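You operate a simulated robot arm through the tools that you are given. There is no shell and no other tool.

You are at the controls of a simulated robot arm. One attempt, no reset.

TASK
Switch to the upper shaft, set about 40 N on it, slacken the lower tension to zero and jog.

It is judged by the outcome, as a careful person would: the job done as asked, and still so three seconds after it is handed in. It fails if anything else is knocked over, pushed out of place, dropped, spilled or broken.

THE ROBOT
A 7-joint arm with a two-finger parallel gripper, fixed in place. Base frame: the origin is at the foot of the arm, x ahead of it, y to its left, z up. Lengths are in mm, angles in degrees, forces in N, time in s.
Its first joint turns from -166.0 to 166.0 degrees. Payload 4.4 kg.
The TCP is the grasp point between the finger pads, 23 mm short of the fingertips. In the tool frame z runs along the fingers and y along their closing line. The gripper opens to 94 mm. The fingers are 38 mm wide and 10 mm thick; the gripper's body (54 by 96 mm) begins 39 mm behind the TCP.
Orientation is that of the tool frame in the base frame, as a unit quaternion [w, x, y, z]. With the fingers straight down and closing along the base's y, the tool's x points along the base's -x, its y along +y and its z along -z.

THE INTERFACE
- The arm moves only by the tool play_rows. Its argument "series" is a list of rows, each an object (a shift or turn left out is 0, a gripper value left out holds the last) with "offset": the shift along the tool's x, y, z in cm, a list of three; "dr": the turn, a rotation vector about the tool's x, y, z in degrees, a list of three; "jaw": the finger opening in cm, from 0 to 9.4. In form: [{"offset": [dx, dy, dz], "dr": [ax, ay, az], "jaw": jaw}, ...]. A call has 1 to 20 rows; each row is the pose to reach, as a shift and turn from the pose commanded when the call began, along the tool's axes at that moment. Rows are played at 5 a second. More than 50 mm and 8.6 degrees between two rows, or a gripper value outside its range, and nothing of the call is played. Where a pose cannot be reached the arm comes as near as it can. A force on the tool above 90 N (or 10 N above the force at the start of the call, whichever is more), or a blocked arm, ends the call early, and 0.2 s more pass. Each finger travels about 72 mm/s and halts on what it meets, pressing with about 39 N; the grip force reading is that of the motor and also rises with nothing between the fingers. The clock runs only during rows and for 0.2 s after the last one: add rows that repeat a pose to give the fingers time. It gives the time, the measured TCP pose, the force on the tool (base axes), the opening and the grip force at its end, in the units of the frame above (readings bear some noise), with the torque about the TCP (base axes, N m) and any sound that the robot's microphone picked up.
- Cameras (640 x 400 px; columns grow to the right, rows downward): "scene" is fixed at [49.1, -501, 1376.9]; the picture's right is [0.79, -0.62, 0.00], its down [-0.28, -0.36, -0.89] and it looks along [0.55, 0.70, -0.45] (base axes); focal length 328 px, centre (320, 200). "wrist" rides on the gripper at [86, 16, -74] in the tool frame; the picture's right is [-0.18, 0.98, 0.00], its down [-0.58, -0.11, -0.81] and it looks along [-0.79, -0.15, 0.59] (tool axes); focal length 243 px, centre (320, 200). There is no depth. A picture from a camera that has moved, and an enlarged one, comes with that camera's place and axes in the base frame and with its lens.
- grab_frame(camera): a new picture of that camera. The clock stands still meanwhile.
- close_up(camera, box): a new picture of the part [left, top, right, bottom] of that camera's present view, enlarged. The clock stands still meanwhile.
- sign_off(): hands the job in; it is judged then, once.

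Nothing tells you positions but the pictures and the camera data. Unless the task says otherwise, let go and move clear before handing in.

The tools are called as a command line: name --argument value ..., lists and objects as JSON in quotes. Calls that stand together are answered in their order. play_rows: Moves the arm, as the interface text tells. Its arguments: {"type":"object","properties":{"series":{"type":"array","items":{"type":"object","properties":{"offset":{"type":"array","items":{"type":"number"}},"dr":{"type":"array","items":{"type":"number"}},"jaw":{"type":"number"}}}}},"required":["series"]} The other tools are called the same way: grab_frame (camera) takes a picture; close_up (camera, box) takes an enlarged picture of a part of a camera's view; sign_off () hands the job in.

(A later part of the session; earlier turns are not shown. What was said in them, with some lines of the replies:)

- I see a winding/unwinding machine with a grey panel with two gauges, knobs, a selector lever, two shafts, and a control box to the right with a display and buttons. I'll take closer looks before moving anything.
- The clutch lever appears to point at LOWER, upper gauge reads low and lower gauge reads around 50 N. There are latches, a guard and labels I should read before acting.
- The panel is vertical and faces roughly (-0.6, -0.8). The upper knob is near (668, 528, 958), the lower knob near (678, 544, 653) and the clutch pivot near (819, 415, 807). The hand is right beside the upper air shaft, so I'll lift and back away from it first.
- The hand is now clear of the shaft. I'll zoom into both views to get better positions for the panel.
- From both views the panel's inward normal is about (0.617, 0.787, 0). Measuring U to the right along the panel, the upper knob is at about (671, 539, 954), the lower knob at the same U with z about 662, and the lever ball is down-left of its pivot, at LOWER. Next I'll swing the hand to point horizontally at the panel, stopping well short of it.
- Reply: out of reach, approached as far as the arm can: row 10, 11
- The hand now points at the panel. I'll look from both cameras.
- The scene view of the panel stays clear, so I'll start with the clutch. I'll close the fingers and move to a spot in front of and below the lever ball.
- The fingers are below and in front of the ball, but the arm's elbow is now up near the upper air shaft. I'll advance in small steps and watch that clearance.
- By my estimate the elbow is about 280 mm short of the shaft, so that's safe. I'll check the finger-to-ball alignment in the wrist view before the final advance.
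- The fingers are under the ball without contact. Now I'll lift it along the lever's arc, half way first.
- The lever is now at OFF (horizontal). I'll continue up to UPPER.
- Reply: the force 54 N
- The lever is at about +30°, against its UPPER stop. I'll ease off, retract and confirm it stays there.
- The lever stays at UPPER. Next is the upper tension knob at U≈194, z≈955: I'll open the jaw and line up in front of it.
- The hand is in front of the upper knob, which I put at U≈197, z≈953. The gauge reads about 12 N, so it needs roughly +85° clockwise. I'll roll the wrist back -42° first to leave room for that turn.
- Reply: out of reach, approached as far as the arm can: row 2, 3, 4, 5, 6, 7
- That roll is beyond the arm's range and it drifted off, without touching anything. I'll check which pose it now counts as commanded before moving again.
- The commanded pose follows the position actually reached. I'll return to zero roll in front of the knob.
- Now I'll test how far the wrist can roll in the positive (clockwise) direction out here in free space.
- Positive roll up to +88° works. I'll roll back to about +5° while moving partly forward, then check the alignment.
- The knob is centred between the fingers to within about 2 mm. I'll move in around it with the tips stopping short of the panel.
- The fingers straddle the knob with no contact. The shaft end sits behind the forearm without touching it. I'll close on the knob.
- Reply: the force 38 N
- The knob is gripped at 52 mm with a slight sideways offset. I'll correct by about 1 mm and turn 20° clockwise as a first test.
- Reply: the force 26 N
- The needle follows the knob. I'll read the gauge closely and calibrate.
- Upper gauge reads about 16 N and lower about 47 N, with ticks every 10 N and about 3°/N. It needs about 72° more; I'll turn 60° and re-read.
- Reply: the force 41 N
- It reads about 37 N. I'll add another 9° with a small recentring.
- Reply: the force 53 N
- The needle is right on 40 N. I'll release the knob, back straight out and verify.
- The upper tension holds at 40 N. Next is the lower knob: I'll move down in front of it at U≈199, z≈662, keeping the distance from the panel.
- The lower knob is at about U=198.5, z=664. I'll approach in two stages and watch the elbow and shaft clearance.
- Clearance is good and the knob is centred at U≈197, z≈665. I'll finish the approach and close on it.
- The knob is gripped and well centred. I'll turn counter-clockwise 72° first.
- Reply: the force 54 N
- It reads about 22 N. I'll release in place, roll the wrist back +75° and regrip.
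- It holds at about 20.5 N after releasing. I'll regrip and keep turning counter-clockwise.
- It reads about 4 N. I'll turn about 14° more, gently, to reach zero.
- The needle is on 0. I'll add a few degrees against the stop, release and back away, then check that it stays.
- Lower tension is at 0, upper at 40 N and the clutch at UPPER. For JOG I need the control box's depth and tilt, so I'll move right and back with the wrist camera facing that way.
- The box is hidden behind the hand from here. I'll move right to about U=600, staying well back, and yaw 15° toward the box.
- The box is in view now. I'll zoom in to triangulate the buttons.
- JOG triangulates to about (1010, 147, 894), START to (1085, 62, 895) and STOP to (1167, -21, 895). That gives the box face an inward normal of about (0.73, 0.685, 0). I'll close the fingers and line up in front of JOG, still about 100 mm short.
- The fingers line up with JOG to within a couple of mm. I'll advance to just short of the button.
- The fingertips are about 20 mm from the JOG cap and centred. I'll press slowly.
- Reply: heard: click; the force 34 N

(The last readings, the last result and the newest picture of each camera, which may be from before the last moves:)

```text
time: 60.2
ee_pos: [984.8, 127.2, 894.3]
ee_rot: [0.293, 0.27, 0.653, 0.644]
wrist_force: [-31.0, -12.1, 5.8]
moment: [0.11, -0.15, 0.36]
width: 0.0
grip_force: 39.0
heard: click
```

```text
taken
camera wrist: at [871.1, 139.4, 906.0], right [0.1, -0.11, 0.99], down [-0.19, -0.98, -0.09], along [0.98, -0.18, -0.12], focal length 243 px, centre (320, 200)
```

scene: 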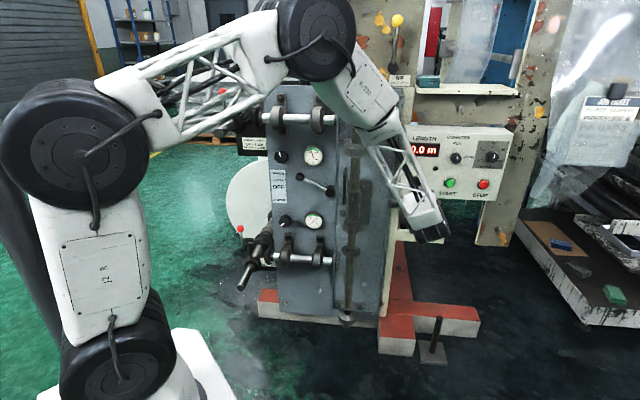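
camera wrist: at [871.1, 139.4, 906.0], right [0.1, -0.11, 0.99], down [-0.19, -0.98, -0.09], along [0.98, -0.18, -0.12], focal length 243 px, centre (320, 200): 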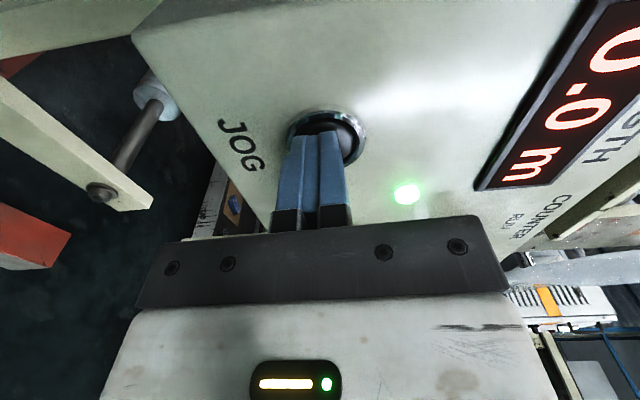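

There was a click and the green lamp lit, so it is jogging. I'll hold it for about a second and watch the length display.

play_rows --series '[{"offset": [0, 0, 0]}, {"offset": [0, 0, 0]}, {"offset": [0, 0, 0]}, {"offset": [0, 0, 0]}, {"offset": [0, 0, 0]}]'

grab_frame --camera "wrist"

close_up --camera "scene" --box '[370, 110, 530, 210]'

grab_frame --camera "scene"

```text
time: 61.4
ee_pos: [986.1, 126.7, 895.6]
ee_rot: [0.292, 0.27, 0.653, 0.644]
wrist_force: [-28.2, -15.6, -5.2]
moment: [-0.03, 0.01, 0.28]
width: 0.0
grip_force: 38.2
```

```text
taken
camera wrist: at [871.5, 139.4, 906.0], right [0.1, -0.11, 0.99], down [-0.19, -0.98, -0.09], along [0.98, -0.18, -0.12], focal length 243 px, centre (320, 200)
```

wrist: 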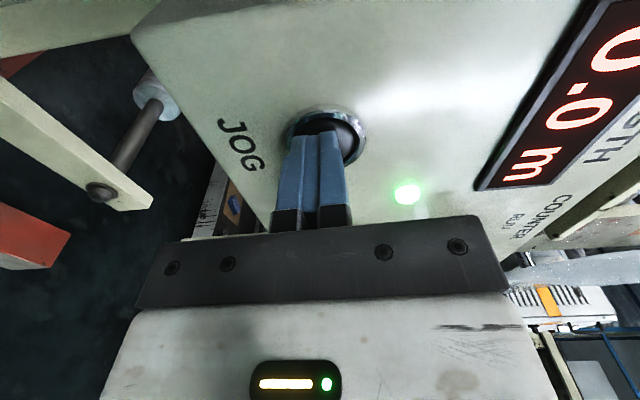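

```text
4.00 times, centred on (450, 160) of scene
camera zoom: at [49.1, -501.0, 1376.9], right [0.79, -0.62, 0.0], down [-0.28, -0.36, -0.89], along [0.55, 0.7, -0.45], focal length 1312 px, centre (-200, 360)
```

zoom: 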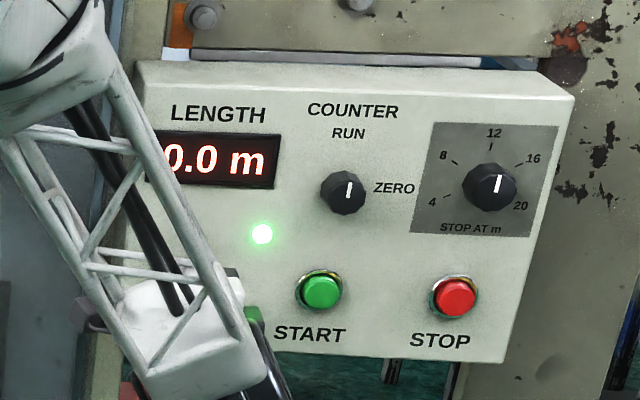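

```text
taken
```

scene: 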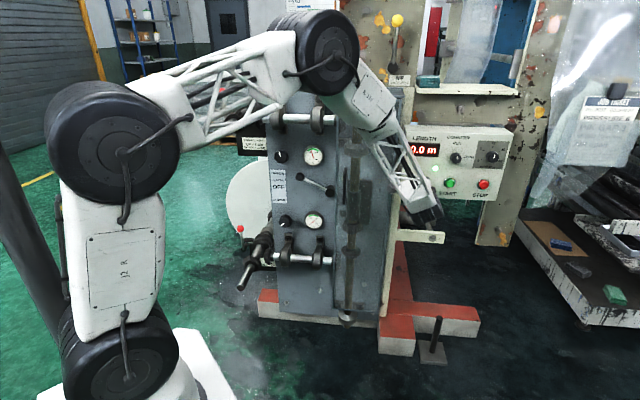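

The lamp stays on while held but the display still shows 0.0 m. I'll check whether the drive is turning by comparing gear views over another second of holding.

close_up --camera "scene" --box '[210, 90, 290, 140]'

close_up --camera "scene" --box '[325, 200, 405, 250]'

play_rows --series '[{"offset": [0, 0, 0]}, {"offset": [0, 0, 0]}, {"offset": [0, 0, 0]}, {"offset": [0, 0, 0]}]'

close_up --camera "scene" --box '[210, 90, 290, 140]'

close_up --camera "scene" --box '[325, 200, 405, 250]'

close_up --camera "scene" --box '[370, 110, 530, 210]'

```text
8.00 times, centred on (250, 115) of scene
camera zoom: at [49.1, -501.0, 1376.9], right [0.79, -0.62, 0.0], down [-0.28, -0.36, -0.89], along [0.55, 0.7, -0.45], focal length 2625 px, centre (880, 880)
```

zoom: 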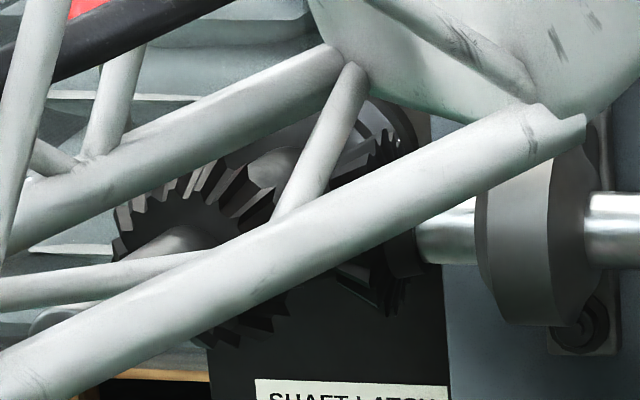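

```text
8.00 times, centred on (365, 225) of scene
camera zoom: at [49.1, -501.0, 1376.9], right [0.79, -0.62, 0.0], down [-0.28, -0.36, -0.89], along [0.55, 0.7, -0.45], focal length 2625 px, centre (-40, 0)
```

zoom: 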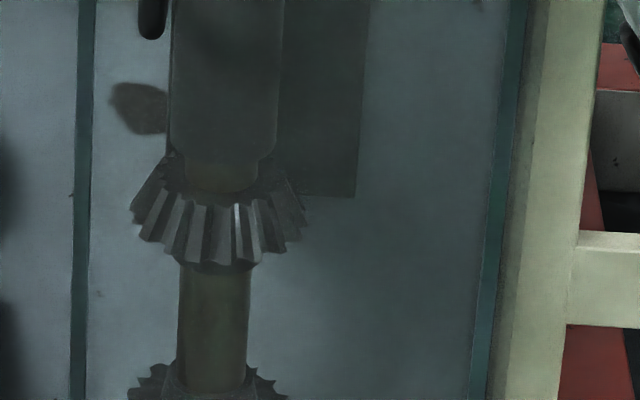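

```text
time: 62.4
ee_pos: [986.4, 126.7, 893.9]
ee_rot: [0.293, 0.27, 0.654, 0.643]
wrist_force: [-26.4, -17.5, -10.5]
moment: [-0.15, 0.08, 0.21]
width: 0.1
grip_force: 39.4
```

```text
8.00 times, centred on (250, 115) of scene
camera zoom: at [49.1, -501.0, 1376.9], right [0.79, -0.62, 0.0], down [-0.28, -0.36, -0.89], along [0.55, 0.7, -0.45], focal length 2625 px, centre (880, 880)
```

zoom: 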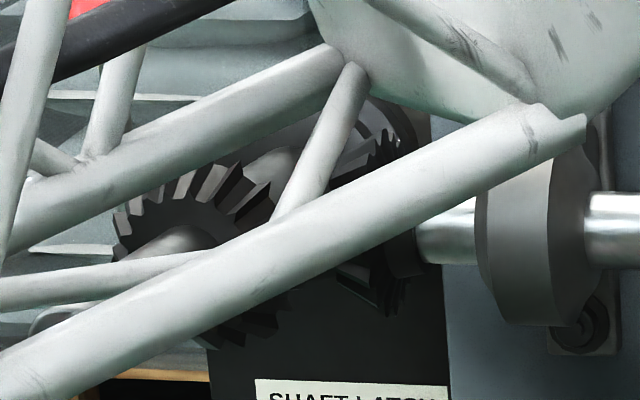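

```text
8.00 times, centred on (365, 225) of scene
camera zoom: at [49.1, -501.0, 1376.9], right [0.79, -0.62, 0.0], down [-0.28, -0.36, -0.89], along [0.55, 0.7, -0.45], focal length 2625 px, centre (-40, 0)
```

zoom: 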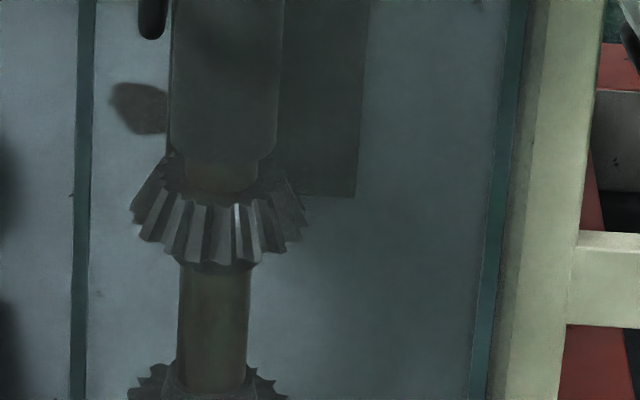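

```text
4.00 times, centred on (450, 160) of scene
camera zoom: at [49.1, -501.0, 1376.9], right [0.79, -0.62, 0.0], down [-0.28, -0.36, -0.89], along [0.55, 0.7, -0.45], focal length 1312 px, centre (-200, 360)
```

zoom: 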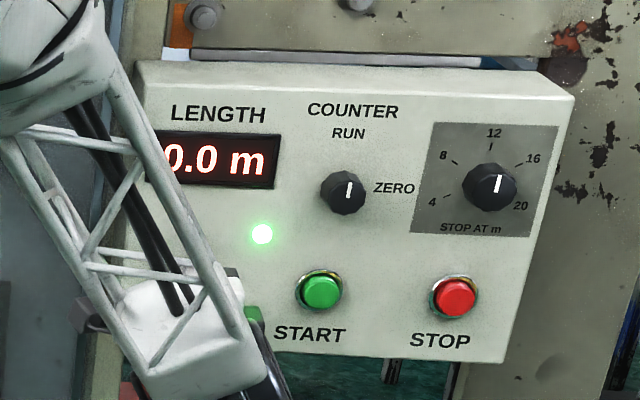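

The upper shaft's gear teeth have moved while the lower drive gear hasn't, so the jog is turning the upper shaft only. I'll hold two more seconds to see if the counter registers.

play_rows --series '[{"offset": [0, 0, 0]}, {"offset": [0, 0, 0]}, {"offset": [0, 0, 0]}, {"offset": [0, 0, 0]}, {"offset": [0, 0, 0]}, {"offset": [0, 0, 0]}, {"offset": [0, 0, 0]}, {"offset": [0, 0, 0]}, {"offset": [0, 0, 0]}]'

close_up --camera "scene" --box '[370, 110, 530, 210]'

close_up --camera "scene" --box '[210, 90, 290, 140]'

close_up --camera "scene" --box '[240, 140, 400, 240]'

close_up --camera "scene" --box '[370, 0, 434, 90]'

```text
time: 64.4
ee_pos: [984.8, 126.5, 894.1]
ee_rot: [0.292, 0.269, 0.654, 0.644]
wrist_force: [-23.0, -21.1, -12.3]
moment: [-0.15, 0.14, 0.09]
width: 0.0
grip_force: 39.2
```

```text
4.00 times, centred on (450, 160) of scene
camera zoom: at [49.1, -501.0, 1376.9], right [0.79, -0.62, 0.0], down [-0.28, -0.36, -0.89], along [0.55, 0.7, -0.45], focal length 1312 px, centre (-200, 360)
```

zoom: 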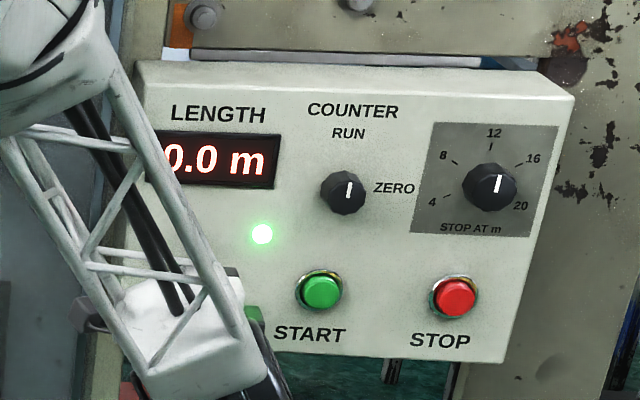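

```text
8.00 times, centred on (250, 115) of scene
camera zoom: at [49.1, -501.0, 1376.9], right [0.79, -0.62, 0.0], down [-0.28, -0.36, -0.89], along [0.55, 0.7, -0.45], focal length 2625 px, centre (880, 880)
```

zoom: 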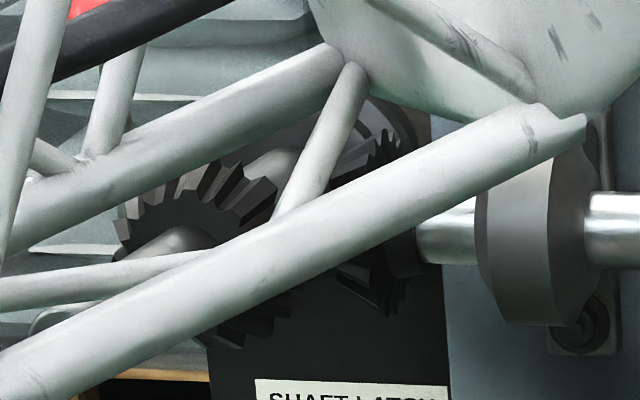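

```text
4.00 times, centred on (320, 190) of scene
camera zoom: at [49.1, -501.0, 1376.9], right [0.79, -0.62, 0.0], down [-0.28, -0.36, -0.89], along [0.55, 0.7, -0.45], focal length 1312 px, centre (320, 240)
```

zoom: 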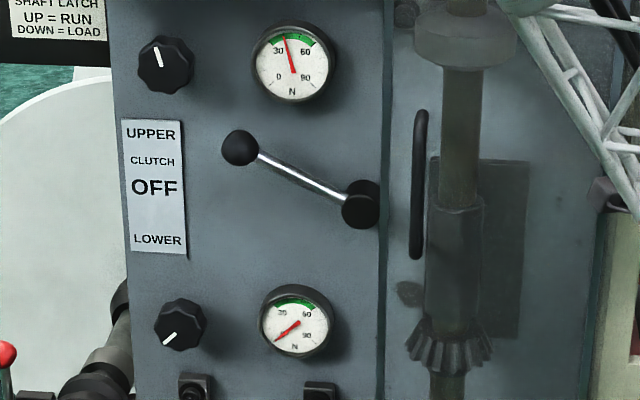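

```text
4.44 times, centred on (402, 45) of scene
camera zoom: at [49.1, -501.0, 1376.9], right [0.79, -0.62, 0.0], down [-0.28, -0.36, -0.89], along [0.55, 0.7, -0.45], focal length 1458 px, centre (-44, 889)
```

zoom: 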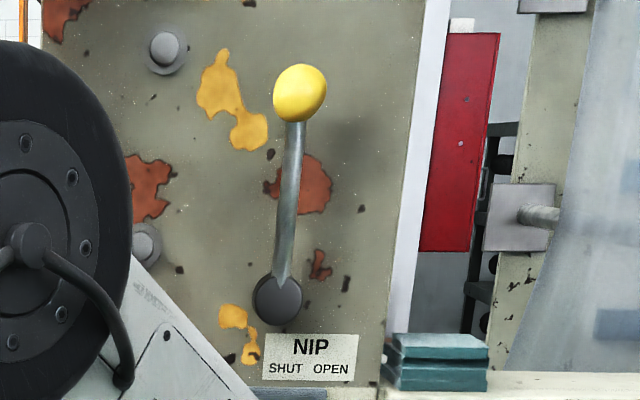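

The upper gear keeps turning under jog, with the clutch at UPPER, 40 N upper and 0 lower. I'll release JOG and back straight out.

play_rows --series '[{"offset": [0, 0, -0.8]}, {"offset": [0, 0, -2.0]}, {"offset": [0, 0, -4.5]}, {"offset": [0, 0, -8]}, {"offset": [0, 0, -12]}, {"offset": [0, 0, -16]}, {"offset": [0, 0, -20]}, {"offset": [0, 0, -20]}]'

grab_frame --camera "scene"

close_up --camera "scene" --box '[370, 110, 530, 210]'

grab_frame --camera "wrist"

```text
time: 66.2
ee_pos: [840.2, -9.7, 894.0]
ee_rot: [0.292, 0.269, 0.653, 0.645]
wrist_force: [0.1, -0.8, 0.6]
moment: [0.02, -0.03, 0.03]
width: 0.0
grip_force: 38.6
```

```text
taken
```

scene: 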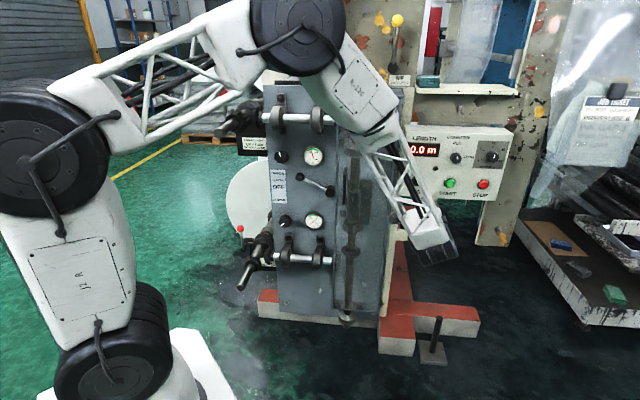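

```text
4.00 times, centred on (450, 160) of scene
camera zoom: at [49.1, -501.0, 1376.9], right [0.79, -0.62, 0.0], down [-0.28, -0.36, -0.89], along [0.55, 0.7, -0.45], focal length 1312 px, centre (-200, 360)
```

zoom: 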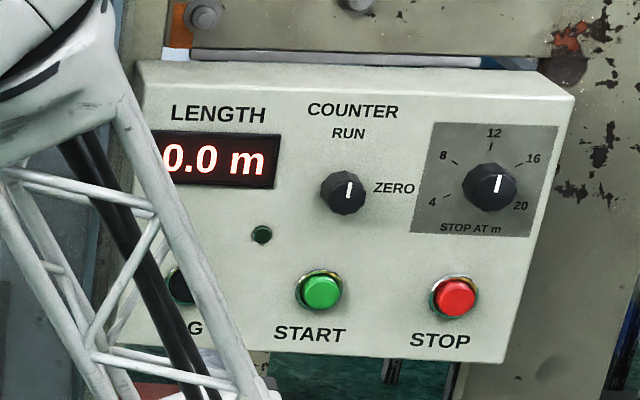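

```text
taken
camera wrist: at [725.7, 2.6, 905.1], right [0.1, -0.11, 0.99], down [-0.19, -0.98, -0.09], along [0.98, -0.18, -0.12], focal length 243 px, centre (320, 200)
```

wrist: 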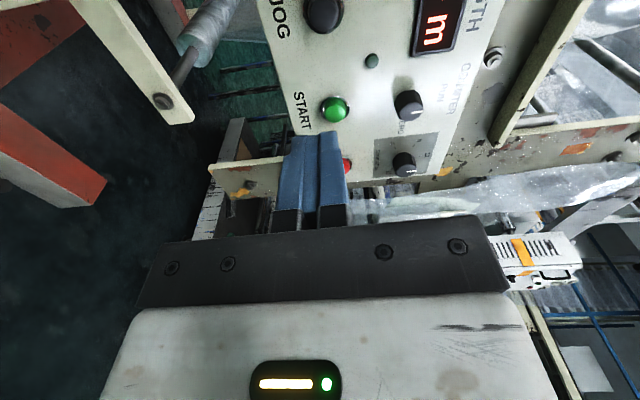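

JOG is released and the lamp is off. I'll swing the arm clear to the left and back, then do a final check of the whole machine.

play_rows --series '[{"offset": [3.6, -0.5, -0.8]}, {"offset": [7.2, -1.0, -1.6]}, {"offset": [10.8, -1.5, -2.4]}, {"offset": [14.4, -2.0, -3.2]}, {"offset": [18.0, -2.5, -3.65]}, {"offset": [21.7, -3.0, -3.65]}, {"offset": [25.4, -3.46, -3.65]}, {"offset": [25.4, -3.46, -3.65]}]'

grab_frame --camera "scene"

close_up --camera "scene" --box '[240, 140, 400, 240]'

close_up --camera "scene" --box '[297, 145, 329, 165]'

close_up --camera "scene" --box '[298, 210, 330, 230]'

close_up --camera "scene" --box '[210, 40, 370, 140]'

close_up --camera "scene" --box '[390, 120, 518, 200]'

```text
time: 68.0
ee_pos: [637.8, 150.0, 850.5]
ee_rot: [0.294, 0.268, 0.653, 0.644]
wrist_force: [0.3, -0.1, 0.4]
moment: [-0.01, 0.0, 0.01]
width: 0.0
grip_force: 39.0
```

```text
taken
```

scene: 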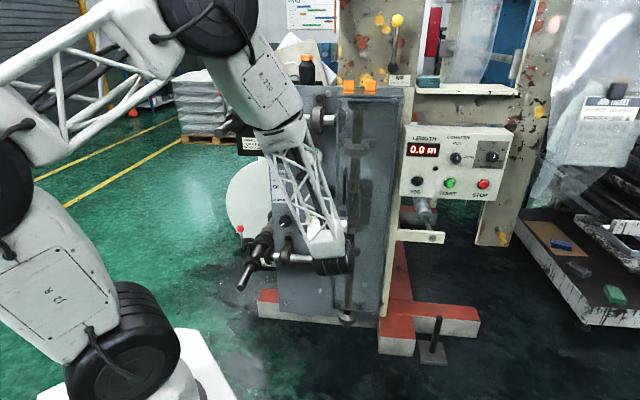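

```text
4.00 times, centred on (320, 190) of scene
camera zoom: at [49.1, -501.0, 1376.9], right [0.79, -0.62, 0.0], down [-0.28, -0.36, -0.89], along [0.55, 0.7, -0.45], focal length 1312 px, centre (320, 240)
```

zoom: 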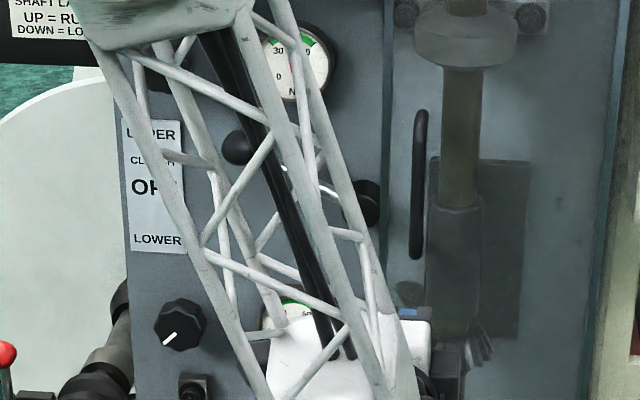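

```text
16.00 times, centred on (313, 155) of scene
camera zoom: at [49.1, -501.0, 1376.9], right [0.79, -0.62, 0.0], down [-0.28, -0.36, -0.89], along [0.55, 0.7, -0.45], focal length 5250 px, centre (432, 920)
```

zoom: 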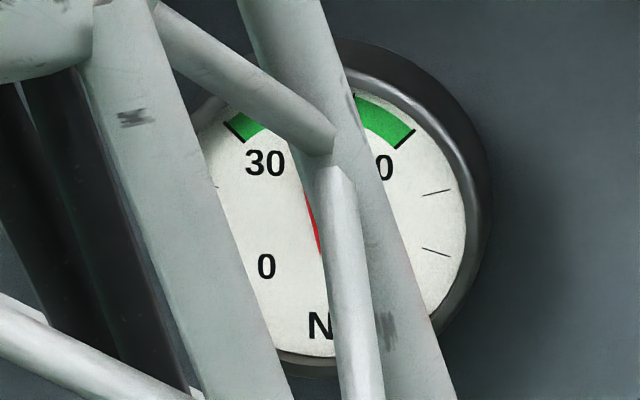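

```text
16.00 times, centred on (314, 220) of scene
camera zoom: at [49.1, -501.0, 1376.9], right [0.79, -0.62, 0.0], down [-0.28, -0.36, -0.89], along [0.55, 0.7, -0.45], focal length 5250 px, centre (416, -120)
```

zoom: 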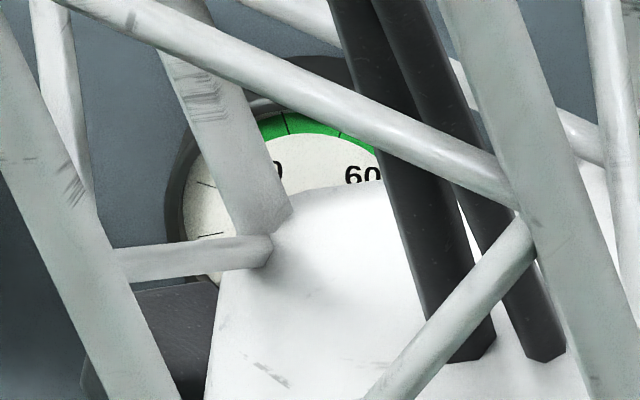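

```text
4.00 times, centred on (290, 90) of scene
camera zoom: at [49.1, -501.0, 1376.9], right [0.79, -0.62, 0.0], down [-0.28, -0.36, -0.89], along [0.55, 0.7, -0.45], focal length 1312 px, centre (440, 640)
```

zoom: 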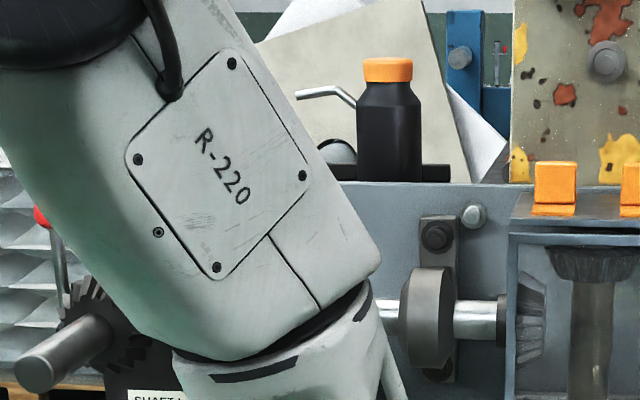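

```text
5.00 times, centred on (454, 160) of scene
camera zoom: at [49.1, -501.0, 1376.9], right [0.79, -0.62, 0.0], down [-0.28, -0.36, -0.89], along [0.55, 0.7, -0.45], focal length 1641 px, centre (-350, 400)
```

zoom: 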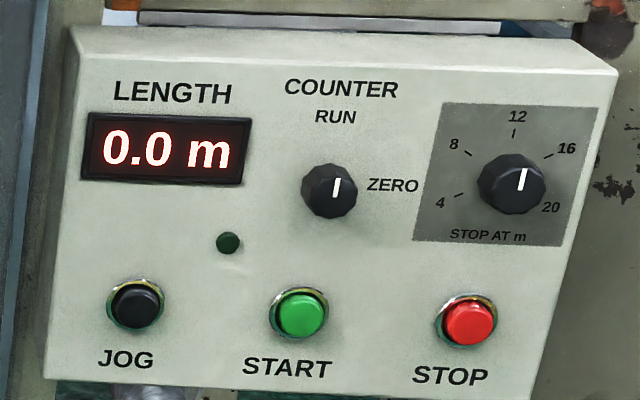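

The bottle and the box are undisturbed and the lamp is off. I'll back off a little more to get an unobstructed last reading of the gauges.

play_rows --series '[{"offset": [0, 2, -4]}, {"offset": [2, 5, -7]}, {"offset": [5, 8, -9]}, {"offset": [8, 11, -11]}, {"offset": [11, 14, -12]}, {"offset": [11, 14, -12]}]'

grab_frame --camera "scene"

grab_frame --camera "wrist"

close_up --camera "scene" --box '[240, 140, 400, 240]'

```text
time: 69.4
ee_pos: [473.1, 150.3, 988.0]
ee_rot: [0.293, 0.269, 0.653, 0.644]
wrist_force: [0.5, -0.3, 0.6]
moment: [0.0, 0.01, -0.01]
width: 0.0
grip_force: 38.7
```

```text
taken
```

scene: 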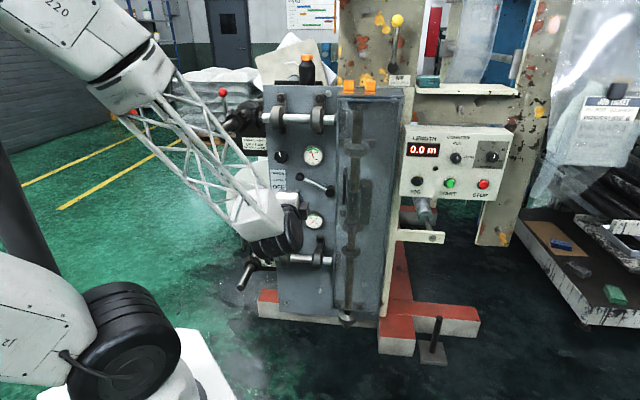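

```text
taken
camera wrist: at [359.9, 162.7, 998.4], right [0.1, -0.11, 0.99], down [-0.19, -0.98, -0.09], along [0.98, -0.18, -0.12], focal length 243 px, centre (320, 200)
```

wrist: 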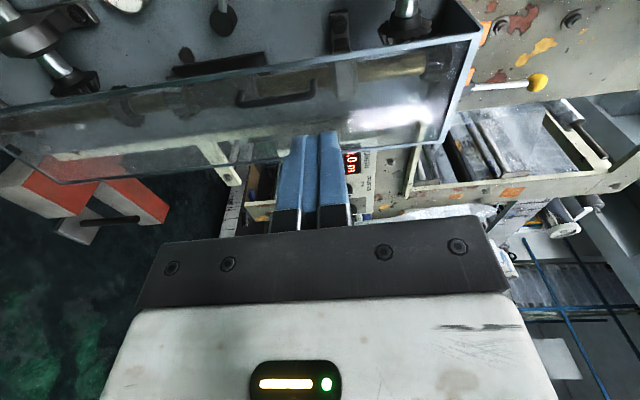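

```text
4.00 times, centred on (320, 190) of scene
camera zoom: at [49.1, -501.0, 1376.9], right [0.79, -0.62, 0.0], down [-0.28, -0.36, -0.89], along [0.55, 0.7, -0.45], focal length 1312 px, centre (320, 240)
```

zoom: 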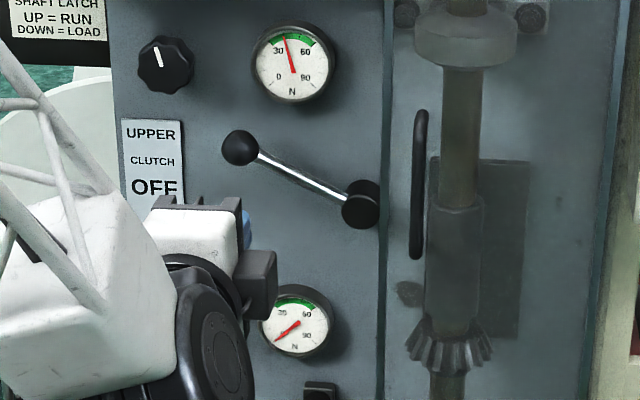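

Everything reads as asked. The clutch is at UPPER, the upper gauge is at about 40 N, the lower gauge is at 0, and the jog ran with JOG now released. The arm is clear and nothing else has moved, so I'm handing in.

sign_off

```text
The job is handed in.
```

The job is done and handed in.

- **Clutch:** the lever is at UPPER and stayed there after I let go.
- **Upper tension:** the gauge reads about 40 N.
- **Lower tension:** the gauge reads 0.
- **Jog:** I held JOG for about four seconds. The green lamp came on and the upper shaft turned, while the lower drive gear stayed still. The lamp went out when I released it.

The length counter stayed at 0.0 m during the jog, even though it is set to RUN. The nip may be open, but I couldn't tell from the pictures. I left the nip lever alone because it wasn't part of the job.

While setting up for the upper knob, the arm once drifted about 100 mm when I asked for a wrist angle it couldn't reach. It touched nothing. At the end the arm was clear, and nothing else looked disturbed.
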